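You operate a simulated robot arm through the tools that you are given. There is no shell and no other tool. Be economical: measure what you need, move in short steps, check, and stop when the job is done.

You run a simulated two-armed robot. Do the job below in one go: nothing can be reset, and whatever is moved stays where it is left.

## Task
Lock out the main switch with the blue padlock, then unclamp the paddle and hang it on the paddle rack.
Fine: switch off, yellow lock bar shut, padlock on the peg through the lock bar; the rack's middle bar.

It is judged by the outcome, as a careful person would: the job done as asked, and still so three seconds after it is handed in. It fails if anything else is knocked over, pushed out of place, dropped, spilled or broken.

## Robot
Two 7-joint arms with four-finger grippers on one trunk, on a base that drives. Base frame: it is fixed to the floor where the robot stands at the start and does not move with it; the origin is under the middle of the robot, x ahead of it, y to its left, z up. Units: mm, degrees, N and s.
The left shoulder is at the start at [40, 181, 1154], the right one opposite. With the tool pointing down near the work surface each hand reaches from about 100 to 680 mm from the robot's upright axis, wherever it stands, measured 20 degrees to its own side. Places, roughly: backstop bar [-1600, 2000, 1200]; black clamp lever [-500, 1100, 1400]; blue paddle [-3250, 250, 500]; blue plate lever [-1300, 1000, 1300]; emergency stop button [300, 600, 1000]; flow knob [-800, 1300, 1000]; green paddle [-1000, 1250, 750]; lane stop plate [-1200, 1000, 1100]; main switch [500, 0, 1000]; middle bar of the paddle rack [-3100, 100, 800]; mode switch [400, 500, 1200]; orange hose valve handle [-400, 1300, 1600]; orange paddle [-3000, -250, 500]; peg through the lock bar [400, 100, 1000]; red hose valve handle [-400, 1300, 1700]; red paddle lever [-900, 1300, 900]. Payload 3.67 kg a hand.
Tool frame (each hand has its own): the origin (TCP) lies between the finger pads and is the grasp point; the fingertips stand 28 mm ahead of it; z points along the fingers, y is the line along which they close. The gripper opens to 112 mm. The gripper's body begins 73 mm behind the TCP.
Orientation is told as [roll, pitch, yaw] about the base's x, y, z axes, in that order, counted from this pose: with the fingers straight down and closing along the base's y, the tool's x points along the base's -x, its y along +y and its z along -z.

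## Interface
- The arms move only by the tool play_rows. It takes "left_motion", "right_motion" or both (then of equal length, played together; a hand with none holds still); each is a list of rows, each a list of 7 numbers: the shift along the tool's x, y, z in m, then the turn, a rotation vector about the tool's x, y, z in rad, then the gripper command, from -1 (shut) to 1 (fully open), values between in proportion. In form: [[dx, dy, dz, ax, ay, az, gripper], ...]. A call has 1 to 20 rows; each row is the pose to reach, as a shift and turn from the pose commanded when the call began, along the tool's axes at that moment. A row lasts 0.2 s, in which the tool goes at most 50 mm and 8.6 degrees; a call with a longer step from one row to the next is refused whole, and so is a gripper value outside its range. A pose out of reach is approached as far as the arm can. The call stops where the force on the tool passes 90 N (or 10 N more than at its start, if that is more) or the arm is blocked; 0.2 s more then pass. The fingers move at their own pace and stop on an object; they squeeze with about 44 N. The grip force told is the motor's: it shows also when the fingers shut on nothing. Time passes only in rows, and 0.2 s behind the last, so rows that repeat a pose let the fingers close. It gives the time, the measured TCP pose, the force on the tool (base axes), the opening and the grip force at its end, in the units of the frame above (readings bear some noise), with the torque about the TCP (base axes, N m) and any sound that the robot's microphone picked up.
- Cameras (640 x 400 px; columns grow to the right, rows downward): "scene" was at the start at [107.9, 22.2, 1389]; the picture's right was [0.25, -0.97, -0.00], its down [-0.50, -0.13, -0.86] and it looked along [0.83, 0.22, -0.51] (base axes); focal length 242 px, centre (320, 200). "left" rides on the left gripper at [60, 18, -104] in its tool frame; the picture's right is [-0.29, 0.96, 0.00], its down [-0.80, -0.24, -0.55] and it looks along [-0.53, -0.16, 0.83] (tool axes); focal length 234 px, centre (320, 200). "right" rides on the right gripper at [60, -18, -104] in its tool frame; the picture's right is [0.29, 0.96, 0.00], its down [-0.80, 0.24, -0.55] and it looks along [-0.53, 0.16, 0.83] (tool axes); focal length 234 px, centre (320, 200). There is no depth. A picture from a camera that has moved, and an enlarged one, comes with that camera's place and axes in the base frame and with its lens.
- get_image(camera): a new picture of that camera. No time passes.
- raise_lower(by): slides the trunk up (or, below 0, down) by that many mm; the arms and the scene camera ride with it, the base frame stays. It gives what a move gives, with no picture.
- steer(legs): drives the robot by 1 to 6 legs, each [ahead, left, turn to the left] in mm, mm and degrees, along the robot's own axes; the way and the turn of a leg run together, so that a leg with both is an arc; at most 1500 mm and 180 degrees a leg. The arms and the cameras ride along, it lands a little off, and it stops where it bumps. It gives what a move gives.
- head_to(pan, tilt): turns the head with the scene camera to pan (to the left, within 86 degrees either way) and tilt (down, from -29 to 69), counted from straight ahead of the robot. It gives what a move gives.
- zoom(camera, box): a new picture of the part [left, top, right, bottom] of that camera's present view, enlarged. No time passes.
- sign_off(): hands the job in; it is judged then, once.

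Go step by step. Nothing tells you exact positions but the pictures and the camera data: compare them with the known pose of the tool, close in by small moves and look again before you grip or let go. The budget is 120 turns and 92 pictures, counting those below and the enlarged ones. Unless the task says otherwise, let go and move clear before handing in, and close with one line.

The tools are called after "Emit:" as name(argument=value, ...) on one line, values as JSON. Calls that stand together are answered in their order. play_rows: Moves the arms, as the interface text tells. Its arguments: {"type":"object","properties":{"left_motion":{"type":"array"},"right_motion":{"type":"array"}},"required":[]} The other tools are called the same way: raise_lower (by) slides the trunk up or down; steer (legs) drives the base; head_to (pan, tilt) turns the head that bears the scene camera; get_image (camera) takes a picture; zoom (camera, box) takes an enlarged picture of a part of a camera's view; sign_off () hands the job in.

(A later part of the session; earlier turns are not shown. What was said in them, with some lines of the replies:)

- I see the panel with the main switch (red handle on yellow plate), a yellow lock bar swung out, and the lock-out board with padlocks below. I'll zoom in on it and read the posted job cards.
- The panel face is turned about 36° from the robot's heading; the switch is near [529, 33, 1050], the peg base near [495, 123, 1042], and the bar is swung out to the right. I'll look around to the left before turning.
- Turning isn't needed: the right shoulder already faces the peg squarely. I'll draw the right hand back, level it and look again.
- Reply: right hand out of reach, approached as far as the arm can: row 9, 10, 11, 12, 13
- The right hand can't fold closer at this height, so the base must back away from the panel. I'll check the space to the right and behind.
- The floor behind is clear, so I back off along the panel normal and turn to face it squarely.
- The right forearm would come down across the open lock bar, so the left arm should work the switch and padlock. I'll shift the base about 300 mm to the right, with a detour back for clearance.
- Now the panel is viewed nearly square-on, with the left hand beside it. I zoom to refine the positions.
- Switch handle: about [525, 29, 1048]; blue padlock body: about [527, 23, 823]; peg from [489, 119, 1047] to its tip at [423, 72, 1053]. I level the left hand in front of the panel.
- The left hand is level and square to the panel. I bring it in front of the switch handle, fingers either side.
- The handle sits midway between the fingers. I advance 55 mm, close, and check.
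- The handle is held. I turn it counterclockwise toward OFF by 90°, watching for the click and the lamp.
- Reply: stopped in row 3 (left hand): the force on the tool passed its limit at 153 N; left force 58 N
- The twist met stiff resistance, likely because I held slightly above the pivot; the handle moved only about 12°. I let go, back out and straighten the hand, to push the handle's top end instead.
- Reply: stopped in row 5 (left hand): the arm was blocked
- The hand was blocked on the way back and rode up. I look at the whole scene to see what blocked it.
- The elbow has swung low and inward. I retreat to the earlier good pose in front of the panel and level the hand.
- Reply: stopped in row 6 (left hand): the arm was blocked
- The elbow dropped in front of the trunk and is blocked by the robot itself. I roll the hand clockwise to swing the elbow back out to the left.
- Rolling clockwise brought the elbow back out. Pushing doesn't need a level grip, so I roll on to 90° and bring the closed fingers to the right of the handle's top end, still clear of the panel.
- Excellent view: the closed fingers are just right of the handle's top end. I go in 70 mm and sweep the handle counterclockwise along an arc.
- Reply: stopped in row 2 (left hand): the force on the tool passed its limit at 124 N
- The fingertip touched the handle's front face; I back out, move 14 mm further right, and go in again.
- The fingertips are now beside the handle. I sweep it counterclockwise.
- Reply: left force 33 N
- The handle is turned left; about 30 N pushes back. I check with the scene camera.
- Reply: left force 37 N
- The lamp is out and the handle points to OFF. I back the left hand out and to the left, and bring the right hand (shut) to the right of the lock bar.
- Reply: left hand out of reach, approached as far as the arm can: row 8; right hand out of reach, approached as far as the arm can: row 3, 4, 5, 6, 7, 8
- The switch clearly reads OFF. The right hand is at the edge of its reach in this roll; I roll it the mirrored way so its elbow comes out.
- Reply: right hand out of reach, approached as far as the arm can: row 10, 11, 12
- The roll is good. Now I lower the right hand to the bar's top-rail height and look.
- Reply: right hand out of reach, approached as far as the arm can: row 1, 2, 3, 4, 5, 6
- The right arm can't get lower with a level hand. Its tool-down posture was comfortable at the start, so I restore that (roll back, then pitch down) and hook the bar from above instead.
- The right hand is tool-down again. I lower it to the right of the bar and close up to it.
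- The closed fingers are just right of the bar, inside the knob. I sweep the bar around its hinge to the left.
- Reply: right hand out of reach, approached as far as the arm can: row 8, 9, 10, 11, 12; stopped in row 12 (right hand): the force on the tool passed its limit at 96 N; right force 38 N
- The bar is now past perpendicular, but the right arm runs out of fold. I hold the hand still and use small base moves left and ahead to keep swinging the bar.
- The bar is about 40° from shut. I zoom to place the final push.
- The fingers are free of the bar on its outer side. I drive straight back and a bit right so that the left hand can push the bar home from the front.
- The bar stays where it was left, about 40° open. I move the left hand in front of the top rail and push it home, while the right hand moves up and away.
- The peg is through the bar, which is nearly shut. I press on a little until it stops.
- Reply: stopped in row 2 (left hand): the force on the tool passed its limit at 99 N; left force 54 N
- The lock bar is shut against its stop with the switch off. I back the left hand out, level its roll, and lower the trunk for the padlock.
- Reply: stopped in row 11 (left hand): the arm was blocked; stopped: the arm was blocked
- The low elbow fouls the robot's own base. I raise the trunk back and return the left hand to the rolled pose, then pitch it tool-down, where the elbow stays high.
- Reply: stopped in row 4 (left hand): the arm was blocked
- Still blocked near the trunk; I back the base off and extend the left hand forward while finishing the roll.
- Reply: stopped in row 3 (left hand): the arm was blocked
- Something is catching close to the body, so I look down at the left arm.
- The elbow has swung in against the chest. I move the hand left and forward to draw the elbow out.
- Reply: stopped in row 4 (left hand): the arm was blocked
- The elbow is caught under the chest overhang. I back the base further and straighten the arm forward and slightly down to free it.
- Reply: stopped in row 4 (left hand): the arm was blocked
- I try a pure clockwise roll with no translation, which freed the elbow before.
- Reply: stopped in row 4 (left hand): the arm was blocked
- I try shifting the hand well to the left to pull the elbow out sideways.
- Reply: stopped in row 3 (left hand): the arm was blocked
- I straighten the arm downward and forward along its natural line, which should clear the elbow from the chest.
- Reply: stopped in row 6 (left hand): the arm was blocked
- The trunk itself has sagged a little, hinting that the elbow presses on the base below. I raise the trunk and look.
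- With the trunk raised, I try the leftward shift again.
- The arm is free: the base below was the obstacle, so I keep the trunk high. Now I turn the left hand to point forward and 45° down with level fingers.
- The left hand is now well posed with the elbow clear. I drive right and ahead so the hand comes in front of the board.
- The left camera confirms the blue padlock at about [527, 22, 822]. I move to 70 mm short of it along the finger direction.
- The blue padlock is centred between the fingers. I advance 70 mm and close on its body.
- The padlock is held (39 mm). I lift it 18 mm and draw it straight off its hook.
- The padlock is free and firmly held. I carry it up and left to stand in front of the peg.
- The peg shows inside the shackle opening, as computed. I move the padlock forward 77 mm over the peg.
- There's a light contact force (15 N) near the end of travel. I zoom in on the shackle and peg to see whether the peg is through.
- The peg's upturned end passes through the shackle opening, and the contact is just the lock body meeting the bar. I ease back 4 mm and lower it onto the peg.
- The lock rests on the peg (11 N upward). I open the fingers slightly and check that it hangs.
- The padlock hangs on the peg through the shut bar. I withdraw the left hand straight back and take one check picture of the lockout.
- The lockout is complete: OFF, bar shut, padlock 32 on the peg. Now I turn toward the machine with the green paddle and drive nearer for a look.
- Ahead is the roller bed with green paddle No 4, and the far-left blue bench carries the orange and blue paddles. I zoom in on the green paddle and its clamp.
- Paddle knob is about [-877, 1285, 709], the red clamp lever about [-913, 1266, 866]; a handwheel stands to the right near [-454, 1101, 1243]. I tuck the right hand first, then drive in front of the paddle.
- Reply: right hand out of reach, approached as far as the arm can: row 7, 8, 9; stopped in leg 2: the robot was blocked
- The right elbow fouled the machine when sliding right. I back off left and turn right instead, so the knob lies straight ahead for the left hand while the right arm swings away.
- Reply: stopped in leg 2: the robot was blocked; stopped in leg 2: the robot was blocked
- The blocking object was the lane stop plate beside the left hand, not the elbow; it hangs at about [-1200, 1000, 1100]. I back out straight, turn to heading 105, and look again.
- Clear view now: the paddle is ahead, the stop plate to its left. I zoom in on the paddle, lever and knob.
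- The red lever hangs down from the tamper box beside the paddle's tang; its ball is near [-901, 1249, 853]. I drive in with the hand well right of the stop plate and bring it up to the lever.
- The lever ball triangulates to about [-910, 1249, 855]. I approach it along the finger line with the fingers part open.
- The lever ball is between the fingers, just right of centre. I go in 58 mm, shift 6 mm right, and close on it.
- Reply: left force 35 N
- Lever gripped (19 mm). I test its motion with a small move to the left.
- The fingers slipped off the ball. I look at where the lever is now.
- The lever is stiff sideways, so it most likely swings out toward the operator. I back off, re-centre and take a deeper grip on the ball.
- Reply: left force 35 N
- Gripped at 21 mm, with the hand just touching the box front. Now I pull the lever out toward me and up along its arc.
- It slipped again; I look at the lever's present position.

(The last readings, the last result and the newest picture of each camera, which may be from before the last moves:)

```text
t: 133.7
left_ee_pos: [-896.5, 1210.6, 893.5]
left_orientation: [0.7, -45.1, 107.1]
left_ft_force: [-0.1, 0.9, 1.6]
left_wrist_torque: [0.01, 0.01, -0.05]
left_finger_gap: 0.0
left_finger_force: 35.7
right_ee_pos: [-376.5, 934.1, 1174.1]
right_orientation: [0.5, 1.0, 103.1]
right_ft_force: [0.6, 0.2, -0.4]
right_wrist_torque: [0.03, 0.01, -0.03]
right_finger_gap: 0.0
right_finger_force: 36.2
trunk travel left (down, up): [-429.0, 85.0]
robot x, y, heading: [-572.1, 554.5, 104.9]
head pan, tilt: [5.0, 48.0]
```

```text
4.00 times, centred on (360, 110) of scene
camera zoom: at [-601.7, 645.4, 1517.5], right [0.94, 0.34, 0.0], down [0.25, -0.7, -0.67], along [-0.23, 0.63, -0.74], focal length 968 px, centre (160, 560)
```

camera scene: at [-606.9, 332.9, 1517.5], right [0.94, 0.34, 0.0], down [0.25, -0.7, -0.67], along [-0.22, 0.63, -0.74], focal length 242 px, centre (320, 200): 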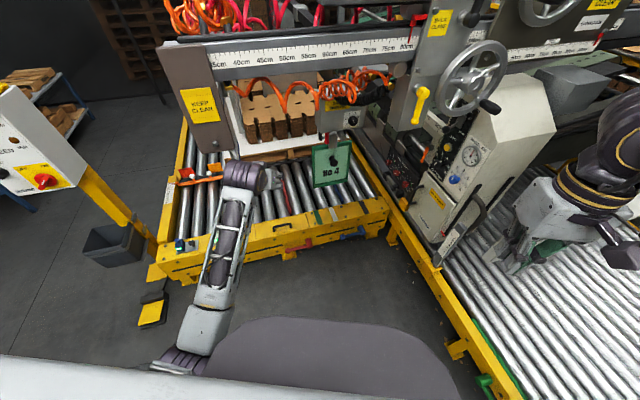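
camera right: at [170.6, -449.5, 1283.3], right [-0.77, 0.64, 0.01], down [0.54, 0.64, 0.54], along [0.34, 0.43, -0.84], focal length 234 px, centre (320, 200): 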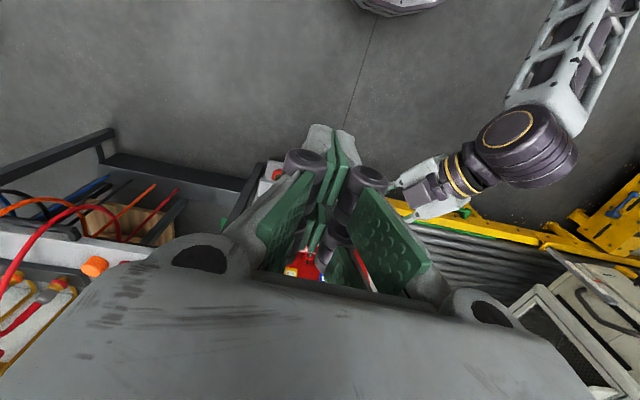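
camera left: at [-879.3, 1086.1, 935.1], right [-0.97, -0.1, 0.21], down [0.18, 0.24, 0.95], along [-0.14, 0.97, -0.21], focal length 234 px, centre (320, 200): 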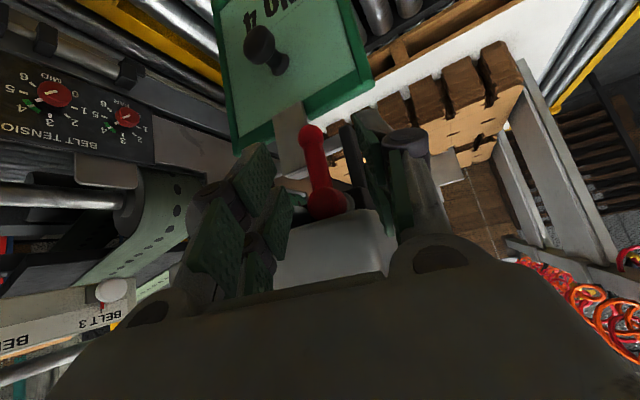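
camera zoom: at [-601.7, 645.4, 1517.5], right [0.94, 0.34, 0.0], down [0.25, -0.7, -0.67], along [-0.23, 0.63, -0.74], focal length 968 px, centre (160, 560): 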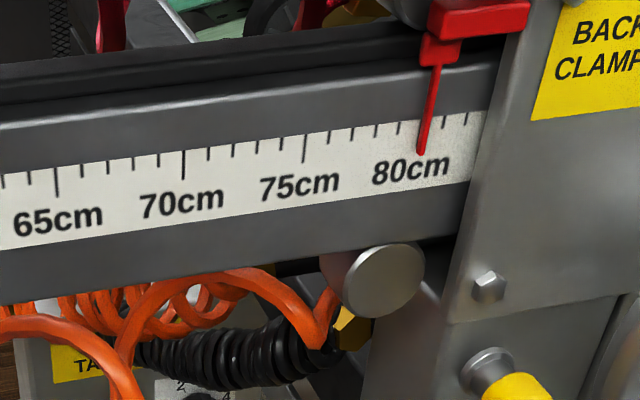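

That crop missed it. I retreat the hand and look with the left camera.

Emit:
play_rows(left_motion=[[0, 0.005, -0.02, 0, 0, 0, 0.1], [0, 0.01, -0.04, 0, 0, 0, 0.1], [0, 0.01, -0.04, 0, 0, 0, 0.1]])

Emit:
zoom(camera="left", box=[200, 0, 440, 260])

```text
t: 134.5
left_ee_pos: [-898.0, 1182.1, 923.3]
left_orientation: [0.7, -45.1, 107.2]
left_ft_force: [0.4, 0.2, 0.1]
left_wrist_torque: [0.04, 0.02, 0.0]
left_finger_gap: 61.5
left_finger_force: 0.1
right_ee_pos: [-376.7, 935.9, 1173.4]
right_orientation: [0.4, 1.1, 103.2]
right_ft_force: [-0.3, 0.5, 0.5]
right_wrist_torque: [0.01, 0.03, -0.04]
right_finger_gap: 0.2
right_finger_force: 35.4
trunk travel left (down, up): [-429.0, 85.0]
robot x, y, heading: [-570.2, 553.7, 104.9]
head pan, tilt: [5.0, 48.0]
```

```text
1.54 times, centred on (320, 130) of left
camera zoom: at [-880.6, 1065.4, 954.0], right [-0.97, -0.1, 0.21], down [0.18, 0.24, 0.95], along [-0.14, 0.97, -0.21], focal length 360 px, centre (320, 308)
```

zoom: 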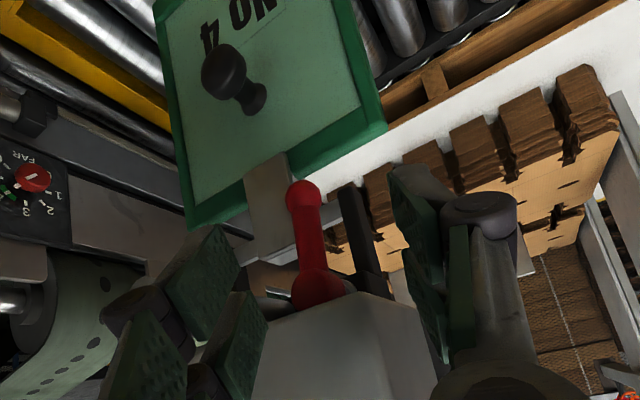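

The lever hasn't moved, and its round boss faces the operator, so it swings sideways; opening should be leftward, away from the tang. I place closed fingers right of the lever and push left along its arc.

Emit:
play_rows(left_motion=[[0, -0.016, 0, 0, 0, 0, -1], [0.002, -0.032, 0.01, 0, 0, 0, -1], [0.003, -0.032, 0.04, 0, 0, 0, -1], [0.0045, -0.032, 0.07, 0, 0, 0, -1], [0.0055, -0.032, 0.089, 0, 0, 0, -1], [0.009, -0.022, 0.088, 0, 0, 0, -1], [0.013, -0.012, 0.087, 0, 0, 0, -1], [0.0145, -0.004, 0.085, 0, 0, 0, -1], [0.0157, 0.0035, 0.082, 0, 0, 0, -1], [0.015, 0.011, 0.078, 0, 0, 0, -1], [0.0139, 0.018, 0.073, 0, 0, 0, -1], [0.0139, 0.018, 0.073, 0, 0, 0, -1]])

```text
t: 137.1
left_ee_pos: [-929.9, 1216.0, 860.9]
left_orientation: [0.7, -45.1, 107.2]
left_ft_force: [-0.2, -0.2, -1.0]
left_wrist_torque: [-0.03, -0.01, -0.02]
left_finger_gap: 0.0
left_finger_force: 35.1
right_ee_pos: [-377.6, 935.7, 1172.7]
right_orientation: [0.5, 0.9, 103.3]
right_ft_force: [-0.4, 0.6, 0.2]
right_wrist_torque: [0.03, 0.02, 0.0]
right_finger_gap: 0.0
right_finger_force: 36.0
trunk travel left (down, up): [-429.0, 85.0]
robot x, y, heading: [-572.9, 552.5, 105.4]
head pan, tilt: [5.0, 48.0]
```

No residual force, so I retreat a little and check whether the lever moved.

Emit:
play_rows(left_motion=[[0, 0, -0.03, 0, 0, 0, -1], [0, -0.01, -0.06, 0, 0, 0, 0.1], [0, -0.02, -0.06, 0, 0, 0, 0.1], [0, -0.02, -0.06, 0, 0, 0, 0.1]])

Emit:
get_image(camera="left")

```text
t: 138.1
left_ee_pos: [-897.2, 1180.7, 904.8]
left_orientation: [0.7, -45.1, 107.2]
left_ft_force: [-0.4, -0.5, 0.1]
left_wrist_torque: [-0.01, 0.01, 0.03]
left_finger_gap: 61.4
left_finger_force: 0.1
right_ee_pos: [-376.7, 933.7, 1172.4]
right_orientation: [0.5, 1.1, 103.2]
right_ft_force: [0.3, -0.5, -1.0]
right_wrist_torque: [-0.02, -0.01, 0.0]
right_finger_gap: 0.2
right_finger_force: 35.9
trunk travel left (down, up): [-429.0, 85.0]
robot x, y, heading: [-569.3, 555.2, 104.6]
head pan, tilt: [5.0, 48.0]
```

```text
5 pictures are left
camera left: at [-880.0, 1064.3, 935.5], right [-0.97, -0.1, 0.21], down [0.18, 0.24, 0.95], along [-0.14, 0.97, -0.21], focal length 234 px, centre (320, 200)
```

left: 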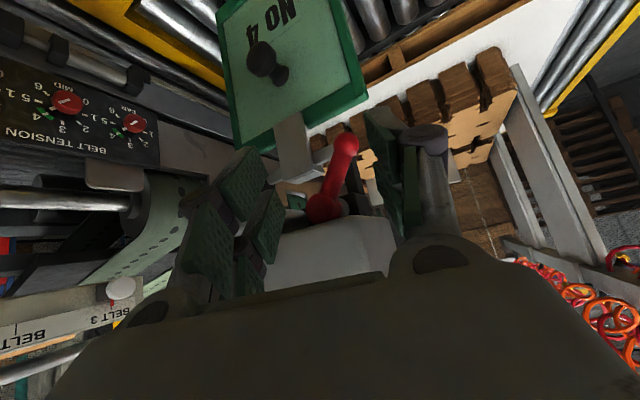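

The lever has swung about 30° left, so that is its opening direction. I push it on to about horizontal.

Emit:
play_rows(left_motion=[[-0.004, -0.009, 0.0, 0, 0, 0, -1], [-0.008, -0.009, 0.02, 0, 0, 0, -1], [-0.008, -0.009, 0.05, 0, 0, 0, -1], [-0.008, -0.009, 0.0756, 0, 0, 0, -1], [-0.007, 0.0, 0.071, 0, 0, 0, -1], [-0.0058, 0.0088, 0.0664, 0, 0, 0, -1], [-0.0076, 0.0194, 0.0568, 0, 0, 0, -1], [-0.0115, 0.0293, 0.0437, 0, 0, 0, -1], [-0.0158, 0.032, 0.0367, 0, 0, 0, -1], [-0.0201, 0.0345, 0.0297, 0, 0, 0, -1], [-0.0201, 0.0345, 0.0297, 0, 0, 0, -1], [0.01, 0.0345, -0.001, 0, 0, 0, -1], [0.03, 0.0345, -0.021, 0, 0, 0, -1], [0.03, 0.0, -0.03, 0, 0, 0, 0.1]])

Emit:
get_image(camera="left")

```text
t: 141.1
left_ee_pos: [-880.8, 1141.1, 905.2]
left_orientation: [0.8, -45.0, 107.1]
left_ft_force: [0.3, 0.4, -0.1]
left_wrist_torque: [-0.01, 0.0, 0.02]
left_finger_gap: 49.1
left_finger_force: 0.2
right_ee_pos: [-376.6, 936.0, 1172.6]
right_orientation: [0.7, 1.2, 103.2]
right_ft_force: [0.4, 0.4, 1.2]
right_wrist_torque: [-0.03, 0.04, -0.03]
right_finger_gap: 0.0
right_finger_force: 35.3
trunk travel left (down, up): [-429.0, 85.0]
robot x, y, heading: [-566.9, 555.7, 104.9]
head pan, tilt: [5.0, 48.0]
```

```text
4 pictures are left
camera left: at [-862.8, 1023.8, 936.1], right [-0.97, -0.1, 0.21], down [0.19, 0.24, 0.95], along [-0.14, 0.97, -0.21], focal length 234 px, centre (320, 200)
```

left: 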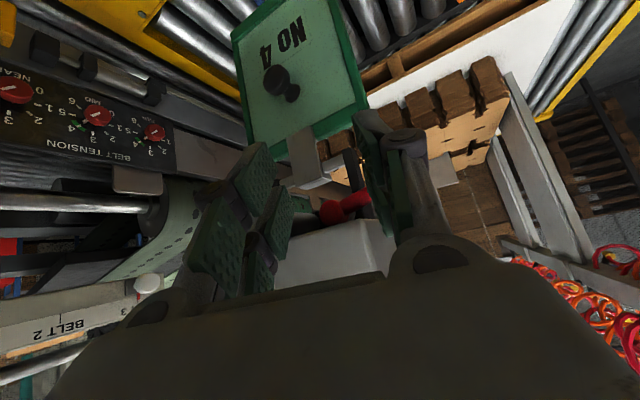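

The lever is swung up to about horizontal: unclamped. Next the knob, near [-880, 1290, 706]; I lower the trunk 90 mm, turn the hand square to the paddle and line up in front of the knob.

Emit:
raise_lower(by=-90)

Emit:
play_rows(left_motion=[[-0.005, -0.015, 0.01, -0.04, 0, -0.04, 0.1], [-0.01, -0.03, 0.02, -0.08, 0, -0.08, 0.1], [-0.016, -0.045, 0.035, -0.12, 0, -0.12, 0.1], [-0.021, -0.058, 0.05, -0.16, 0, -0.16, 0.1], [-0.027, -0.071, 0.0707, -0.2, 0, -0.2, 0.1], [-0.027, -0.071, 0.0707, -0.233, 0, -0.233, 0.1], [-0.027, -0.071, 0.0707, -0.233, 0, -0.233, 0.1]])

Emit:
get_image(camera="left")

```text
t: 142.4
left_ee_pos: [-881.2, 1140.0, 814.8]
left_orientation: [0.7, -45.1, 107.3]
left_ft_force: [0.6, 0.1, 0.5]
left_wrist_torque: [0.03, 0.0, -0.01]
left_finger_gap: 61.4
left_finger_force: 0.1
right_ee_pos: [-377.1, 934.0, 1082.3]
right_orientation: [0.5, 1.0, 103.1]
right_ft_force: [0.4, -0.5, -0.3]
right_wrist_torque: [0.04, 0.03, 0.0]
right_finger_gap: 0.0
right_finger_force: 35.7
trunk travel left (down, up): [-339.0, 175.0]
robot x, y, heading: [-570.5, 553.5, 104.8]
head pan, tilt: [5.0, 48.0]
```

```text
t: 143.4
left_ee_pos: [-930.0, 1178.1, 761.2]
left_orientation: [13.2, -45.8, 113.7]
left_ft_force: [0.1, -0.2, 0.3]
left_wrist_torque: [0.01, -0.01, -0.01]
left_finger_gap: 61.6
left_finger_force: 0.0
right_ee_pos: [-378.0, 934.7, 1082.9]
right_orientation: [0.5, 1.0, 103.2]
right_ft_force: [0.3, -0.7, -0.3]
right_wrist_torque: [-0.02, 0.0, 0.01]
right_finger_gap: 0.1
right_finger_force: 35.4
trunk travel left (down, up): [-339.0, 175.0]
robot x, y, heading: [-571.6, 549.6, 105.0]
head pan, tilt: [5.0, 48.0]
stopped in row 5 (left hand): the arm was blocked; the commanded pose is now the measured one
```

```text
3 pictures are left
camera left: at [-878.6, 1073.3, 790.9], right [-0.87, -0.33, 0.36], down [0.24, 0.34, 0.91], along [-0.42, 0.88, -0.21], focal length 234 px, centre (320, 200)
```

left: 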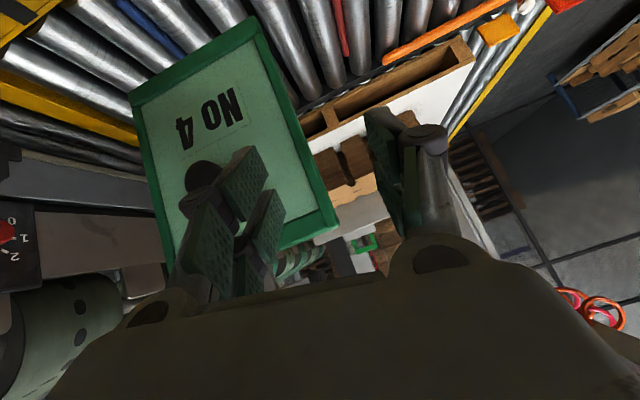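

Blocked again by the low elbow near the base, so I raise the trunk, restore the straight hand orientation, and shift the right hand a little right for clearance.

Emit:
raise_lower(by=60)

Emit:
play_rows(left_motion=[[0.009, -0.012, -0.004, 0, 0, 0, 0.1], [0.018, -0.025, -0.008, 0.04, 0, 0.01, 0.1], [0.03, -0.04, -0.01, 0.1, 0, 0.026, 0.1], [0.045, -0.055, -0.013, 0.16, 0.002, 0.042, 0.1], [0.06, -0.07, -0.013, 0.22, 0.003, 0.058, 0.1], [0.0706, -0.082, -0.013, 0.28, 0.004, 0.073, 0.1], [0.0706, -0.082, -0.013, 0.309, 0.004, 0.081, 0.1], [0.0706, -0.082, -0.013, 0.309, 0.004, 0.081, 0.1]], right_motion=[[0, -0.01, 0, 0, 0, 0, -1], [0, -0.02, 0, 0, 0, 0, -1], [0, -0.03, 0, 0, 0, 0, -1], [0, -0.04, 0, 0, 0, 0, -1], [0, -0.05, 0, 0, 0, 0, -1], [0, -0.06, 0, 0, 0, 0, -1], [0, -0.07, 0, 0, 0, 0, -1], [0, -0.07, 0, 0, 0, 0, -1]])

```text
t: 144.4
left_ee_pos: [-930.2, 1178.7, 819.7]
left_orientation: [13.0, -45.9, 113.8]
left_ft_force: [-0.1, 0.9, 0.3]
left_wrist_torque: [-0.02, -0.01, -0.01]
left_finger_gap: 61.5
left_finger_force: 0.1
right_ee_pos: [-378.0, 934.3, 1142.0]
right_orientation: [0.5, 1.1, 103.2]
right_ft_force: [-0.1, 0.4, -0.7]
right_wrist_torque: [0.0, -0.02, -0.03]
right_finger_gap: 0.3
right_finger_force: 35.5
trunk travel left (down, up): [-399.0, 115.0]
robot x, y, heading: [-570.2, 552.8, 104.6]
head pan, tilt: [5.0, 48.0]
```

```text
t: 146.2
left_ee_pos: [-853.9, 1170.9, 767.4]
left_orientation: [1.9, -45.5, 106.3]
left_ft_force: [0.1, 0.1, -0.4]
left_wrist_torque: [0.01, -0.03, 0.04]
left_finger_gap: 61.7
left_finger_force: 0.2
right_ee_pos: [-308.6, 951.9, 1140.9]
right_orientation: [0.4, 1.1, 103.2]
right_ft_force: [0.4, 0.5, 0.0]
right_wrist_torque: [0.03, -0.03, 0.0]
right_finger_gap: 0.0
right_finger_force: 35.3
trunk travel left (down, up): [-399.0, 115.0]
robot x, y, heading: [-569.5, 552.9, 104.9]
head pan, tilt: [5.0, 48.0]
```

The hand is clear again. I drive 70 mm ahead and advance on the knob, stopping on contact.

Emit:
steer(legs=[[70, 0, 0]])

Emit:
play_rows(left_motion=[[0.004, -0.017, 0, 0, 0, 0, 0.2], [0.004, -0.017, 0.03, 0, 0, 0, 0.2], [0.004, -0.017, 0.06, 0, 0, 0, 0.2], [0.004, -0.017, 0.08, 0, 0, 0, 0.2], [0.004, -0.017, 0.095, 0, 0, 0, 0.2], [0.004, -0.017, 0.105, 0, 0, 0, 0.2]])

Emit:
zoom(camera="left", box=[200, 40, 440, 270])

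```text
t: 147.2
left_ee_pos: [-868.9, 1235.1, 766.0]
left_orientation: [2.0, -45.3, 106.1]
left_ft_force: [0.0, 0.5, -0.5]
left_wrist_torque: [-0.02, -0.01, 0.0]
left_finger_gap: 61.7
left_finger_force: 0.0
right_ee_pos: [-325.6, 1017.5, 1141.4]
right_orientation: [0.5, 1.2, 103.2]
right_ft_force: [0.8, -0.4, -0.6]
right_wrist_torque: [-0.01, -0.01, -0.01]
right_finger_gap: 0.0
right_finger_force: 35.5
trunk travel left (down, up): [-399.0, 115.0]
robot x, y, heading: [-589.7, 618.9, 104.6]
head pan, tilt: [5.0, 48.0]
```

```text
t: 148.7
left_ee_pos: [-875.7, 1307.4, 689.2]
left_orientation: [1.8, -45.4, 106.3]
left_ft_force: [-0.8, -0.2, 0.1]
left_wrist_torque: [0.02, -0.02, -0.03]
left_finger_gap: 67.2
left_finger_force: 0.1
right_ee_pos: [-325.7, 1016.1, 1142.1]
right_orientation: [0.4, 1.0, 103.3]
right_ft_force: [-0.2, 0.2, -0.5]
right_wrist_torque: [-0.01, 0.01, -0.03]
right_finger_gap: 0.0
right_finger_force: 35.6
trunk travel left (down, up): [-399.0, 115.0]
robot x, y, heading: [-591.9, 618.8, 104.7]
head pan, tilt: [5.0, 48.0]
```

```text
1.74 times, centred on (320, 155) of left
camera zoom: at [-857.8, 1191.7, 720.8], right [-0.97, -0.09, 0.22], down [0.2, 0.23, 0.95], along [-0.14, 0.97, -0.21], focal length 407 px, centre (320, 278)
```

zoom: 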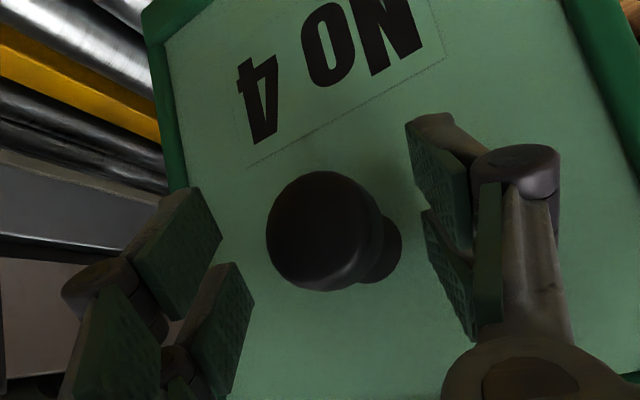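

The knob is nicely centred between the fingers. I advance 12 mm more and close on it.

Emit:
play_rows(left_motion=[[0, 0, 0.006, 0, 0, 0, 0.2], [0, 0, 0.012, 0, 0, 0, 0.2], [0, 0, 0.012, 0, 0, 0, -1], [0, 0, 0.012, 0, 0, 0, -1], [0, 0, 0.012, 0, 0, 0, -1], [0, 0, 0.012, 0, 0, 0, -1]])

```text
t: 150.1
left_ee_pos: [-878.6, 1315.5, 681.1]
left_orientation: [1.8, -45.4, 106.2]
left_ft_force: [-1.8, 1.9, 1.2]
left_wrist_torque: [-0.13, -0.37, 0.08]
left_finger_gap: 44.4
left_finger_force: 43.9
right_ee_pos: [-326.6, 1017.3, 1141.0]
right_orientation: [0.5, 1.0, 103.2]
right_ft_force: [-0.4, 0.8, 0.6]
right_wrist_torque: [0.0, 0.0, 0.0]
right_finger_gap: 0.0
right_finger_force: 35.8
trunk travel left (down, up): [-399.0, 115.0]
robot x, y, heading: [-588.8, 619.8, 104.6]
head pan, tilt: [5.0, 48.0]
```

The knob is held (44 mm). I lift gently 15 mm and read the force.

Emit:
play_rows(left_motion=[[-0.0035, 0, -0.0035, 0, 0, 0, -1], [-0.007, 0, -0.007, 0, 0, 0, -1], [-0.0106, 0, -0.0106, 0, 0, 0, -1], [-0.0106, 0, -0.0106, 0, 0, 0, -1]])

```text
t: 151.1
left_ee_pos: [-878.5, 1316.6, 693.3]
left_orientation: [1.9, -45.2, 106.1]
left_ft_force: [0.0, -1.5, -10.0]
left_wrist_torque: [-0.48, -0.29, -0.02]
left_finger_gap: 43.3
left_finger_force: 43.8
right_ee_pos: [-327.1, 1017.9, 1141.7]
right_orientation: [0.4, 1.1, 103.3]
right_ft_force: [1.4, -0.9, -0.7]
right_wrist_torque: [-0.01, -0.01, 0.01]
right_finger_gap: 0.0
right_finger_force: 36.1
trunk travel left (down, up): [-399.0, 115.0]
robot x, y, heading: [-589.2, 620.8, 104.8]
head pan, tilt: [5.0, 48.0]
```

The paddle comes up freely with about 10 N of weight. I lift another 15 mm.

Emit:
play_rows(left_motion=[[-0.0035, 0, -0.0035, 0, 0, 0, -1], [-0.007, 0, -0.007, 0, 0, 0, -1], [-0.0106, 0, -0.0106, 0, 0, 0, -1], [-0.0106, 0, -0.0106, 0, 0, 0, -1]])

```text
t: 152.1
left_ee_pos: [-878.9, 1317.3, 710.6]
left_orientation: [1.9, -45.4, 106.1]
left_ft_force: [1.1, -2.1, -8.9]
left_wrist_torque: [-0.26, -0.16, 0.04]
left_finger_gap: 43.4
left_finger_force: 44.2
right_ee_pos: [-326.8, 1017.9, 1140.3]
right_orientation: [0.5, 1.1, 103.2]
right_ft_force: [1.0, -0.2, -0.8]
right_wrist_torque: [0.04, -0.03, -0.01]
right_finger_gap: 0.0
right_finger_force: 35.7
trunk travel left (down, up): [-399.0, 115.0]
robot x, y, heading: [-584.0, 615.7, 105.1]
head pan, tilt: [5.0, 48.0]
```

Lifted about 29 mm without resistance. I draw it 20 mm outward, square to the paddle, and feel for contact.

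Emit:
play_rows(left_motion=[[0.0035, -0.0017, -0.0035, 0, 0, 0, -1], [0.007, -0.0034, -0.007, 0, 0, 0, -1], [0.01, -0.005, -0.01, 0, 0, 0, -1], [0.0133, -0.0068, -0.0133, 0, 0, 0, -1], [0.0133, -0.0068, -0.0133, 0, 0, 0, -1]])

```text
t: 153.2
left_ee_pos: [-894.7, 1311.1, 718.6]
left_orientation: [4.0, -46.4, 105.6]
left_ft_force: [12.9, -0.8, -31.1]
left_wrist_torque: [-1.05, -0.26, -0.22]
left_finger_gap: 43.0
left_finger_force: 43.9
right_ee_pos: [-325.3, 1020.3, 1141.0]
right_orientation: [0.4, 1.2, 103.3]
right_ft_force: [0.9, -0.4, -0.3]
right_wrist_torque: [0.0, -0.03, 0.02]
right_finger_gap: 0.3
right_finger_force: 35.7
trunk travel left (down, up): [-399.0, 115.0]
robot x, y, heading: [-588.8, 620.9, 104.9]
head pan, tilt: [5.0, 48.0]
```

Retracting the arm itself pulls it askew, so I undo that and will draw the paddle out with the base instead, keeping the arm still.

Emit:
play_rows(left_motion=[[-0.0066, 0.0034, 0.0066, 0, 0, 0, -1], [-0.0133, 0.0068, 0.0133, 0, 0, 0, -1], [-0.0133, 0.0068, 0.0133, 0, 0, 0, -1]])

```text
t: 154.1
left_ee_pos: [-882.7, 1314.4, 706.1]
left_orientation: [2.3, -45.2, 105.8]
left_ft_force: [5.2, -8.1, -11.8]
left_wrist_torque: [0.28, 0.22, 0.15]
left_finger_gap: 43.0
left_finger_force: 44.4
right_ee_pos: [-326.0, 1016.8, 1143.5]
right_orientation: [0.5, 1.0, 103.2]
right_ft_force: [-0.7, 0.2, -0.3]
right_wrist_torque: [0.0, -0.03, 0.0]
right_finger_gap: 0.0
right_finger_force: 36.1
trunk travel left (down, up): [-399.0, 115.0]
robot x, y, heading: [-585.3, 620.4, 104.8]
head pan, tilt: [5.0, 48.0]
```

I raise the trunk 10 mm for more lift and read the force.

Emit:
raise_lower(by=10)

```text
t: 154.6
left_ee_pos: [-881.8, 1316.9, 719.0]
left_orientation: [2.3, -45.3, 105.9]
left_ft_force: [4.5, -8.3, -13.2]
left_wrist_torque: [-0.15, 0.61, -0.02]
left_finger_gap: 42.9
left_finger_force: 43.8
right_ee_pos: [-326.3, 1016.4, 1151.9]
right_orientation: [0.5, 1.2, 103.3]
right_ft_force: [-0.7, 0.7, 0.7]
right_wrist_torque: [0.0, -0.01, 0.03]
right_finger_gap: 0.0
right_finger_force: 35.4
trunk travel left (down, up): [-409.0, 105.0]
robot x, y, heading: [-585.6, 619.8, 104.9]
head pan, tilt: [5.0, 48.0]
```

Still only about 13 N, so nothing is catching from above. I draw the paddle out 40 mm with the base.

Emit:
steer(legs=[[-38, -14, 0]])

```text
t: 155.5
left_ee_pos: [-861.3, 1287.2, 715.6]
left_orientation: [2.0, -45.3, 106.3]
left_ft_force: [-1.1, 0.5, -10.5]
left_wrist_torque: [-0.49, -0.23, 0.0]
left_finger_gap: 42.8
left_finger_force: 44.1
right_ee_pos: [-306.4, 987.8, 1150.5]
right_orientation: [0.4, 1.2, 103.1]
right_ft_force: [-0.1, 1.0, -0.1]
right_wrist_torque: [-0.04, -0.06, 0.01]
right_finger_gap: 0.0
right_finger_force: 35.5
trunk travel left (down, up): [-409.0, 105.0]
robot x, y, heading: [-566.2, 587.9, 104.6]
head pan, tilt: [5.0, 48.0]
```

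The paddle is free of the clamp and in hand. I back away, turn toward the rack, and drive part of the way across the open floor.

Emit:
steer(legs=[[-370, 0, 0], [0, 0, 90], [650, 0, 0]])

Emit:
head_to(pan=-8, tilt=25)

```text
t: 164.6
left_ee_pos: [-1619.2, -128.3, 715.9]
left_orientation: [0.9, -45.1, -168.6]
left_ft_force: [-0.5, 0.4, -9.4]
left_wrist_torque: [0.15, -0.5, 0.0]
left_finger_gap: 42.7
left_finger_force: 44.1
right_ee_pos: [-1267.3, 389.7, 1159.2]
right_orientation: [-0.6, 0.6, -172.5]
right_ft_force: [0.9, -0.7, -0.4]
right_wrist_torque: [-0.02, -0.01, -0.02]
right_finger_gap: 0.0
right_finger_force: 35.9
trunk travel left (down, up): [-409.0, 105.0]
robot x, y, heading: [-899.1, 107.0, -171.0]
head pan, tilt: [5.0, 48.0]
stopped in leg 3: the robot was blocked; the commanded pose is now the measured one
```

```text
t: 165.4
left_ee_pos: [-1619.8, -130.2, 721.0]
left_orientation: [0.7, -45.5, -168.2]
left_ft_force: [-0.1, -0.4, -9.4]
left_wrist_torque: [0.14, -0.53, 0.02]
left_finger_gap: 42.8
left_finger_force: 44.1
right_ee_pos: [-1266.2, 388.8, 1162.5]
right_orientation: [-0.8, 0.5, -172.4]
right_ft_force: [0.4, 0.5, -0.6]
right_wrist_torque: [-0.03, -0.01, -0.05]
right_finger_gap: 0.0
right_finger_force: 35.9
trunk travel left (down, up): [-409.0, 105.0]
robot x, y, heading: [-904.8, 111.3, -170.4]
head pan, tilt: [-8.0, 25.0]
```

Something stopped the robot, probably the right hand meeting the control post. I back off and look.

Emit:
steer(legs=[[-120, 0, 0]])

Emit:
get_image(camera="scene")

```text
t: 166.7
left_ee_pos: [-1508.4, -99.5, 716.6]
left_orientation: [2.4, -45.2, -169.4]
left_ft_force: [0.5, 0.9, -9.9]
left_wrist_torque: [0.16, -0.54, 0.01]
left_finger_gap: 42.7
left_finger_force: 43.5
right_ee_pos: [-1159.7, 428.1, 1151.8]
right_orientation: [0.4, 1.0, -172.3]
right_ft_force: [1.3, 1.2, -0.4]
right_wrist_torque: [0.0, 0.03, 0.0]
right_finger_gap: 0.0
right_finger_force: 35.9
trunk travel left (down, up): [-409.0, 105.0]
robot x, y, heading: [-788.5, 131.1, -170.6]
head pan, tilt: [-8.0, 25.0]
```

```text
1 pictures are left
camera scene: at [-899.3, 123.1, 1531.8], right [-0.02, 1.0, 0.0], down [0.42, 0.01, -0.91], along [-0.91, -0.02, -0.42], focal length 242 px, centre (320, 200)
```

scene: 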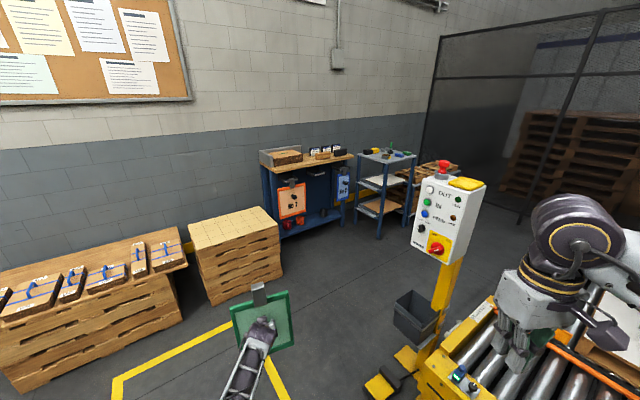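

I see the rack's middle bar between the orange and blue paddles, about [-3010, 55, 800], a control post near [-1790, 600], and a low pallet stack to the left. I raise the trunk a bit and go round, keeping well left of the post.

Emit:
raise_lower(by=50)

Emit:
steer(legs=[[0, 0, 5.2], [0, 220, 0], [747, -176, 0]])

```text
t: 167.6
left_ee_pos: [-1509.1, -99.0, 766.0]
left_orientation: [2.4, -45.0, -169.4]
left_ft_force: [-0.8, -0.1, -10.2]
left_wrist_torque: [0.17, -0.46, -0.03]
left_finger_gap: 42.5
left_finger_force: 43.9
right_ee_pos: [-1159.9, 427.5, 1202.6]
right_orientation: [0.5, 1.2, -172.3]
right_ft_force: [-0.8, -0.3, 0.0]
right_wrist_torque: [0.0, -0.03, 0.01]
right_finger_gap: 0.1
right_finger_force: 35.6
trunk travel left (down, up): [-459.0, 55.0]
robot x, y, heading: [-788.7, 128.6, -170.6]
head pan, tilt: [-8.0, 25.0]
```

```text
t: 173.7
left_ee_pos: [-2210.9, -388.2, 767.6]
left_orientation: [2.3, -45.2, -164.8]
left_ft_force: [0.0, 0.5, -10.0]
left_wrist_torque: [0.23, -0.49, 0.0]
left_finger_gap: 42.4
left_finger_force: 43.7
right_ee_pos: [-1905.6, 165.2, 1202.3]
right_orientation: [0.5, 1.0, -167.7]
right_ft_force: [0.2, -0.1, -0.7]
right_wrist_torque: [-0.01, -0.02, 0.0]
right_finger_gap: 0.0
right_finger_force: 35.1
trunk travel left (down, up): [-459.0, 55.0]
robot x, y, heading: [-1513.1, -102.9, -166.0]
head pan, tilt: [-8.0, 25.0]
```

Clear so far. I continue past the post and up toward the rack, stopping about 120 mm short of the bar.

Emit:
steer(legs=[[0, 0, 0.6], [310, -146, 0], [198, -542, 0]])

```text
t: 179.2
left_ee_pos: [-2874.2, 152.9, 768.1]
left_orientation: [2.3, -45.0, -164.2]
left_ft_force: [-0.9, -0.2, -10.3]
left_wrist_torque: [0.2, -0.49, 0.01]
left_finger_gap: 41.9
left_finger_force: 44.1
right_ee_pos: [-2572.9, 707.4, 1203.4]
right_orientation: [0.5, 1.0, -167.1]
right_ft_force: [-1.3, 0.5, -0.6]
right_wrist_torque: [-0.01, 0.0, 0.04]
right_finger_gap: 0.0
right_finger_force: 35.8
trunk travel left (down, up): [-459.0, 55.0]
robot x, y, heading: [-2178.1, 444.7, -165.3]
head pan, tilt: [-8.0, 25.0]
```

The tang is about 127 mm short of the bar. I lower the trunk so the tang is some 50 mm above bar height, creep 75 mm closer, and aim the head for the last picture.

Emit:
raise_lower(by=-85)

Emit:
steer(legs=[[70, 27, 0]])

Emit:
head_to(pan=12, tilt=38)

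```text
t: 180.4
left_ee_pos: [-2874.9, 153.4, 680.8]
left_orientation: [2.3, -45.1, -164.2]
left_ft_force: [0.0, 0.0, -9.5]
left_wrist_torque: [0.16, -0.5, 0.0]
left_finger_gap: 42.2
left_finger_force: 43.7
right_ee_pos: [-2573.5, 709.0, 1116.9]
right_orientation: [0.5, 0.9, -167.0]
right_ft_force: [0.1, -0.7, 0.3]
right_wrist_torque: [-0.02, 0.02, 0.01]
right_finger_gap: 0.2
right_finger_force: 35.3
trunk travel left (down, up): [-374.0, 140.0]
robot x, y, heading: [-2175.7, 447.0, -165.5]
head pan, tilt: [-8.0, 25.0]
```

```text
t: 181.4
left_ee_pos: [-2937.0, 111.1, 679.6]
left_orientation: [2.3, -45.0, -164.3]
left_ft_force: [-1.0, -0.2, -10.6]
left_wrist_torque: [0.21, -0.5, -0.01]
left_finger_gap: 42.0
left_finger_force: 44.0
right_ee_pos: [-2633.7, 664.5, 1116.7]
right_orientation: [0.4, 1.2, -167.2]
right_ft_force: [-0.8, -0.3, -0.2]
right_wrist_torque: [0.01, -0.04, 0.02]
right_finger_gap: 0.0
right_finger_force: 35.7
trunk travel left (down, up): [-374.0, 140.0]
robot x, y, heading: [-2237.3, 395.9, -165.4]
head pan, tilt: [-8.0, 25.0]
```

```text
t: 182.2
left_ee_pos: [-2934.8, 110.6, 679.9]
left_orientation: [2.3, -45.0, -164.3]
left_ft_force: [-0.8, -0.2, -10.7]
left_wrist_torque: [0.22, -0.51, 0.0]
left_finger_gap: 41.9
left_finger_force: 44.0
right_ee_pos: [-2633.0, 665.1, 1116.8]
right_orientation: [0.4, 1.0, -167.1]
right_ft_force: [0.5, 0.5, 0.5]
right_wrist_torque: [-0.03, 0.01, 0.0]
right_finger_gap: 0.0
right_finger_force: 35.1
trunk travel left (down, up): [-374.0, 140.0]
robot x, y, heading: [-2233.9, 400.8, -165.4]
head pan, tilt: [12.0, 38.0]
```

I take the last picture, an enlargement around the tang and the middle bar.

Emit:
zoom(camera="scene", box=[265, 165, 393, 245])

```text
5.00 times, centred on (329, 205) of scene
camera zoom: at [-2334.0, 357.3, 1476.2], right [-0.44, 0.9, 0.0], down [0.55, 0.27, -0.79], along [-0.71, -0.35, -0.62], focal length 1210 px, centre (275, 175)
```

zoom: 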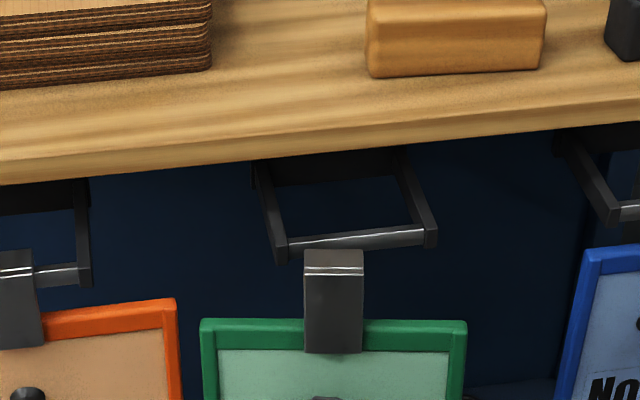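

The picture shows the middle bar at about [-3083, 63, 776] and the tang 86 mm short, 38 mm to the left, and turned about 8° off the bar. I raise slightly, back off, turn 8° left and line up, stopping about 25 mm before contact.

Emit:
raise_lower(by=12)

Emit:
steer(legs=[[-80, 0, 0], [0, 0, 8], [42, -175, 0]])

```text
t: 182.8
left_ee_pos: [-2934.4, 110.8, 692.9]
left_orientation: [2.3, -45.1, -164.3]
left_ft_force: [0.6, -0.3, -10.1]
left_wrist_torque: [0.19, -0.54, 0.02]
left_finger_gap: 42.0
left_finger_force: 44.3
right_ee_pos: [-2634.2, 666.1, 1129.1]
right_orientation: [0.5, 1.1, -167.2]
right_ft_force: [0.2, -0.5, -0.7]
right_wrist_torque: [0.02, 0.03, -0.01]
right_finger_gap: 0.3
right_finger_force: 35.4
trunk travel left (down, up): [-386.0, 128.0]
robot x, y, heading: [-2239.4, 399.7, -165.7]
head pan, tilt: [12.0, 38.0]
```

```text
t: 185.6
left_ee_pos: [-2914.6, 177.3, 692.3]
left_orientation: [2.3, -45.0, -156.3]
left_ft_force: [-0.5, 0.1, -10.1]
left_wrist_torque: [0.27, -0.47, 0.02]
left_finger_gap: 41.9
left_finger_force: 44.3
right_ee_pos: [-2692.5, 769.3, 1128.3]
right_orientation: [0.4, 1.0, -159.2]
right_ft_force: [-0.4, -0.8, 0.2]
right_wrist_torque: [0.02, 0.0, 0.03]
right_finger_gap: 0.0
right_finger_force: 35.6
trunk travel left (down, up): [-386.0, 128.0]
robot x, y, heading: [-2263.2, 564.5, -157.6]
head pan, tilt: [12.0, 38.0]
```

Laterally aligned within about 5 mm, with roughly 130 mm to go. I advance 100 mm.

Emit:
steer(legs=[[97, 19, 0]])

```text
t: 186.8
left_ee_pos: [-2996.2, 123.4, 692.0]
left_orientation: [2.3, -44.9, -156.3]
left_ft_force: [0.2, 0.2, -10.0]
left_wrist_torque: [0.27, -0.44, -0.01]
left_finger_gap: 41.9
left_finger_force: 44.2
right_ee_pos: [-2775.2, 715.1, 1129.4]
right_orientation: [0.3, 1.0, -159.2]
right_ft_force: [-0.3, 0.6, 0.2]
right_wrist_torque: [-0.02, -0.03, 0.03]
right_finger_gap: 0.0
right_finger_force: 35.4
trunk travel left (down, up): [-386.0, 128.0]
robot x, y, heading: [-2343.1, 506.5, -157.6]
head pan, tilt: [12.0, 38.0]
```

About 33 mm remain to contact. I extend the arm 20 mm and read the force.

Emit:
play_rows(left_motion=[[-0.0035, 0.001, 0.0035, 0, 0, 0, -1], [-0.007, 0.002, 0.007, 0, 0, 0, -1], [-0.0105, 0.003, 0.0105, 0, 0, 0, -1], [-0.0138, 0.0043, 0.0138, 0, 0, 0, -1], [-0.0138, 0.0043, 0.0138, 0, 0, 0, -1]])

```text
t: 188.0
left_ee_pos: [-3010.5, 112.9, 691.7]
left_orientation: [2.3, -44.8, -156.3]
left_ft_force: [10.3, 10.1, -11.6]
left_wrist_torque: [-0.4, 0.35, 0.84]
left_finger_gap: 42.5
left_finger_force: 43.7
right_ee_pos: [-2774.2, 715.8, 1128.7]
right_orientation: [0.3, 1.0, -159.2]
right_ft_force: [-0.8, 0.1, -0.2]
right_wrist_torque: [0.01, -0.01, 0.01]
right_finger_gap: 0.0
right_finger_force: 35.6
trunk travel left (down, up): [-386.0, 128.0]
robot x, y, heading: [-2342.4, 511.3, -157.3]
head pan, tilt: [12.0, 38.0]
```

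Contact came early, about 70 mm to the left and near the paddle's own top edge, so the tang is too high and slightly skewed. I back off 15 mm, lower 26 mm, twist about 1.5° left and advance again.

Emit:
play_rows(left_motion=[[0.0052, -0.0016, -0.0052, 0, 0, 0, -1], [0.0104, -0.0032, -0.0104, -0.006, 0, -0.006, -1], [0.0196, -0.0032, -0.0012, -0.012, 0, -0.012, -1], [0.0288, -0.0032, 0.008, -0.018, 0, -0.018, -1], [0.0288, -0.0032, 0.008, -0.018, 0, -0.018, -1]])

Emit:
play_rows(left_motion=[[-0.0035, 0.001, 0.0035, 0, 0, 0, -1], [-0.007, 0.0021, 0.007, 0, 0, 0, -1], [-0.0104, 0.0032, 0.0104, 0, 0, 0, -1], [-0.0104, 0.0032, 0.0104, 0, 0, 0, -1]])

```text
t: 189.2
left_ee_pos: [-2999.0, 121.2, 666.4]
left_orientation: [2.3, -44.9, -154.9]
left_ft_force: [1.4, 0.1, -10.5]
left_wrist_torque: [0.3, -0.47, -0.02]
left_finger_gap: 42.4
left_finger_force: 44.2
right_ee_pos: [-2772.9, 715.1, 1128.8]
right_orientation: [0.4, 0.9, -159.2]
right_ft_force: [-0.2, 0.3, -0.3]
right_wrist_torque: [-0.01, -0.01, 0.03]
right_finger_gap: 0.2
right_finger_force: 36.0
trunk travel left (down, up): [-386.0, 128.0]
robot x, y, heading: [-2340.5, 508.6, -157.5]
head pan, tilt: [12.0, 38.0]
```

```text
t: 190.2
left_ee_pos: [-3011.7, 110.6, 667.2]
left_orientation: [2.3, -45.0, -154.8]
left_ft_force: [0.7, -0.6, -6.4]
left_wrist_torque: [0.11, -0.31, 0.03]
left_finger_gap: 42.9
left_finger_force: 44.0
right_ee_pos: [-2774.9, 714.8, 1129.7]
right_orientation: [0.5, 1.0, -159.2]
right_ft_force: [-0.1, 0.6, -0.3]
right_wrist_torque: [0.0, 0.0, -0.01]
right_finger_gap: 0.2
right_finger_force: 35.8
trunk travel left (down, up): [-386.0, 128.0]
robot x, y, heading: [-2341.5, 505.5, -157.7]
head pan, tilt: [12.0, 38.0]
```

There is a slight upward support (4 N), most likely the hook's lip sitting on the bar's top. I lift 7 mm and continue inward.

Emit:
play_rows(left_motion=[[-0.005, 0, -0.005, 0, 0, 0, -1], [-0.005, 0, -0.005, 0, 0, 0, -1], [-0.0085, 0.001, -0.0015, 0, 0, 0, -1], [-0.012, 0.002, 0.002, 0, 0, 0, -1], [-0.0155, 0.0032, 0.0055, 0, 0, 0, -1], [-0.0155, 0.0032, 0.0055, 0, 0, 0, -1]])

```text
t: 191.6
left_ee_pos: [-3022.7, 100.4, 672.7]
left_orientation: [2.3, -45.0, -154.8]
left_ft_force: [-0.6, -0.3, -10.1]
left_wrist_torque: [0.27, -0.45, 0.02]
left_finger_gap: 42.2
left_finger_force: 44.2
right_ee_pos: [-2774.0, 715.2, 1129.5]
right_orientation: [0.4, 1.0, -159.2]
right_ft_force: [0.9, -0.3, -1.0]
right_wrist_torque: [0.02, 0.01, -0.02]
right_finger_gap: 0.0
right_finger_force: 35.5
trunk travel left (down, up): [-386.0, 128.0]
robot x, y, heading: [-2340.6, 510.5, -157.4]
head pan, tilt: [12.0, 38.0]
```

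The weight hangs free again. I keep creeping inward until the strap meets the bar.

Emit:
play_rows(left_motion=[[-0.0028, 0.0009, 0.0028, 0, 0, 0, -1], [-0.0056, 0.0017, 0.0056, 0, 0, 0, -1], [-0.0056, 0.0017, 0.0056, 0, 0, 0, -1]])

```text
t: 192.4
left_ee_pos: [-3026.7, 98.1, 671.8]
left_orientation: [2.3, -44.8, -155.0]
left_ft_force: [13.1, 9.7, -12.0]
left_wrist_torque: [-0.65, 0.88, 0.35]
left_finger_gap: 42.3
left_finger_force: 44.3
right_ee_pos: [-2772.1, 716.9, 1129.0]
right_orientation: [0.4, 0.9, -159.2]
right_ft_force: [-0.3, -0.3, -0.5]
right_wrist_torque: [0.0, 0.02, -0.01]
right_finger_gap: 0.0
right_finger_force: 36.2
trunk travel left (down, up): [-386.0, 128.0]
robot x, y, heading: [-2345.2, 506.9, -157.6]
head pan, tilt: [12.0, 38.0]
```

The strap's back now rests against the bar at about z = 769. I ease off 2 mm and lower 15 mm.

Emit:
play_rows(left_motion=[[0.0014, 0, -0.0014, 0, 0, 0, -1], [0.0049, 0, 0.0021, 0, 0, 0, -1], [0.0085, 0, 0.0057, 0, 0, 0, -1], [0.012, 0, 0.0092, 0, 0, 0, -1], [0.012, 0, 0.0092, 0, 0, 0, -1]])

```text
t: 193.6
left_ee_pos: [-3027.1, 95.7, 668.1]
left_orientation: [2.3, -44.9, -154.8]
left_ft_force: [2.8, 1.6, -8.3]
left_wrist_torque: [-0.02, -0.14, 0.06]
left_finger_gap: 42.1
left_finger_force: 43.8
left hand out of reach, approached as far as the arm can: row 3, 4, 5
right_ee_pos: [-2774.1, 714.7, 1128.6]
right_orientation: [0.3, 0.9, -159.2]
right_ft_force: [-0.3, 0.1, -1.0]
right_wrist_torque: [0.0, -0.01, -0.03]
right_finger_gap: 0.1
right_finger_force: 36.0
trunk travel left (down, up): [-386.0, 128.0]
robot x, y, heading: [-2345.8, 507.7, -157.7]
head pan, tilt: [12.0, 38.0]
```

The arm is at its downward limit, so I lower with the trunk instead, 12 mm at a time.

Emit:
raise_lower(by=-12)

```text
t: 194.2
left_ee_pos: [-3027.0, 96.4, 656.6]
left_orientation: [2.3, -44.9, -154.8]
left_ft_force: [-0.3, 0.2, -9.7]
left_wrist_torque: [0.29, -0.47, -0.05]
left_finger_gap: 42.3
left_finger_force: 44.1
right_ee_pos: [-2774.5, 715.0, 1116.8]
right_orientation: [0.4, 1.0, -159.2]
right_ft_force: [0.3, -0.4, -0.3]
right_wrist_torque: [0.02, 0.01, 0.01]
right_finger_gap: 0.0
right_finger_force: 35.9
trunk travel left (down, up): [-374.0, 140.0]
robot x, y, heading: [-2346.7, 507.7, -157.9]
head pan, tilt: [12.0, 38.0]
```

It lowers freely: the lip is now below the bar's top, behind it. I continue.

Emit:
raise_lower(by=-12)

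```text
t: 194.8
left_ee_pos: [-3028.7, 95.1, 648.1]
left_orientation: [2.3, -45.4, -155.0]
left_ft_force: [0.5, -2.0, 5.0]
left_wrist_torque: [-0.25, -0.06, 0.1]
left_finger_gap: 42.3
left_finger_force: 43.8
right_ee_pos: [-2772.8, 715.4, 1105.3]
right_orientation: [0.4, 0.8, -159.3]
right_ft_force: [-0.3, -0.8, 0.7]
right_wrist_torque: [0.02, -0.01, 0.02]
right_finger_gap: 0.1
right_finger_force: 36.3
trunk travel left (down, up): [-362.0, 152.0]
robot x, y, heading: [-2343.7, 510.1, -157.5]
head pan, tilt: [12.0, 38.0]
```

It now rests: about 15 N is carried. I test the hook by pulling outward 6 mm; if hooked, the bar should resist.

Emit:
play_rows(left_motion=[[0.002, -0.0006, -0.002, 0, 0, 0, -1], [0.0042, -0.0012, -0.0042, 0, 0, 0, -1], [0.0042, -0.0012, -0.0042, 0, 0, 0, -1]])

```text
t: 195.6
left_ee_pos: [-3023.6, 98.8, 648.0]
left_orientation: [2.2, -45.4, -154.8]
left_ft_force: [-10.6, -11.7, 18.7]
left_wrist_torque: [0.24, -0.46, 0.65]
left_finger_gap: 42.2
left_finger_force: 44.4
right_ee_pos: [-2773.3, 715.8, 1106.5]
right_orientation: [0.4, 0.9, -159.1]
right_ft_force: [0.6, 0.2, -0.3]
right_wrist_torque: [-0.01, -0.01, 0.01]
right_finger_gap: 0.0
right_finger_force: 36.3
trunk travel left (down, up): [-362.0, 152.0]
robot x, y, heading: [-2341.5, 507.6, -157.6]
head pan, tilt: [12.0, 38.0]
```

The pull is resisted by about 16 N, so the tang is hooked on the middle bar. I ease back to neutral and open the fingers.

Emit:
play_rows(left_motion=[[-0.003, 0.0009, 0.003, 0, 0, 0, -1], [-0.003, 0.0009, 0.003, 0, 0, 0, -1], [-0.003, 0.0009, 0.003, 0, 0, 0, -0.1], [-0.003, 0.0009, 0.003, 0, 0, 0, 0.2], [-0.003, 0.0009, 0.003, 0, 0, 0, 0.4], [-0.003, 0.0009, 0.003, 0, 0, 0, 0.4], [-0.003, 0.0009, 0.003, 0, 0, 0, 0.4]])

```text
t: 197.2
left_ee_pos: [-3025.2, 97.4, 645.5]
left_orientation: [2.3, -45.0, -154.8]
left_ft_force: [0.5, -0.5, 0.4]
left_wrist_torque: [0.04, 0.01, 0.02]
left_finger_gap: 78.3
left_finger_force: 0.0
right_ee_pos: [-2774.4, 714.5, 1104.7]
right_orientation: [0.3, 1.0, -159.2]
right_ft_force: [-0.6, 0.7, -0.2]
right_wrist_torque: [-0.01, -0.01, 0.01]
right_finger_gap: 0.1
right_finger_force: 35.4
trunk travel left (down, up): [-362.0, 152.0]
robot x, y, heading: [-2343.2, 506.8, -157.7]
head pan, tilt: [12.0, 38.0]
```

The hand is free and no sound of a fall was reported. I back straight away from the paddle.

Emit:
steer(legs=[[-60, 0, 0], [-80, 0, 0]])

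```text
t: 198.8
left_ee_pos: [-2896.6, 152.9, 647.2]
left_orientation: [2.2, -45.2, -155.0]
left_ft_force: [0.4, 0.8, -0.6]
left_wrist_torque: [-0.01, -0.02, -0.02]
left_finger_gap: 78.3
left_finger_force: 0.0
right_ee_pos: [-2642.3, 769.4, 1104.8]
right_orientation: [0.4, 0.8, -159.3]
right_ft_force: [1.3, 0.4, 0.3]
right_wrist_torque: [-0.04, 0.02, 0.04]
right_finger_gap: 0.0
right_finger_force: 35.6
trunk travel left (down, up): [-362.0, 152.0]
robot x, y, heading: [-2210.6, 560.1, -157.5]
head pan, tilt: [12.0, 38.0]
```

The hand came away without touching anything and both arms are clear, so I hand the job in.

Emit:
sign_off()

```text
The job is handed in.
```

The main switch is off and locked out: a picture showed the lock bar shut and blue padlock No 32 on the peg. I swung the red lever open to unclamp the green paddle No 4 and hung it on the rack's middle bar. I judged the hang by force only, because the pictures had run out: the bar held its weight and resisted a pull. The robot was stopped by contact a few times while driving, three of those near the lane stop plate. I saw nothing knocked over, but I didn't check the plate closely.
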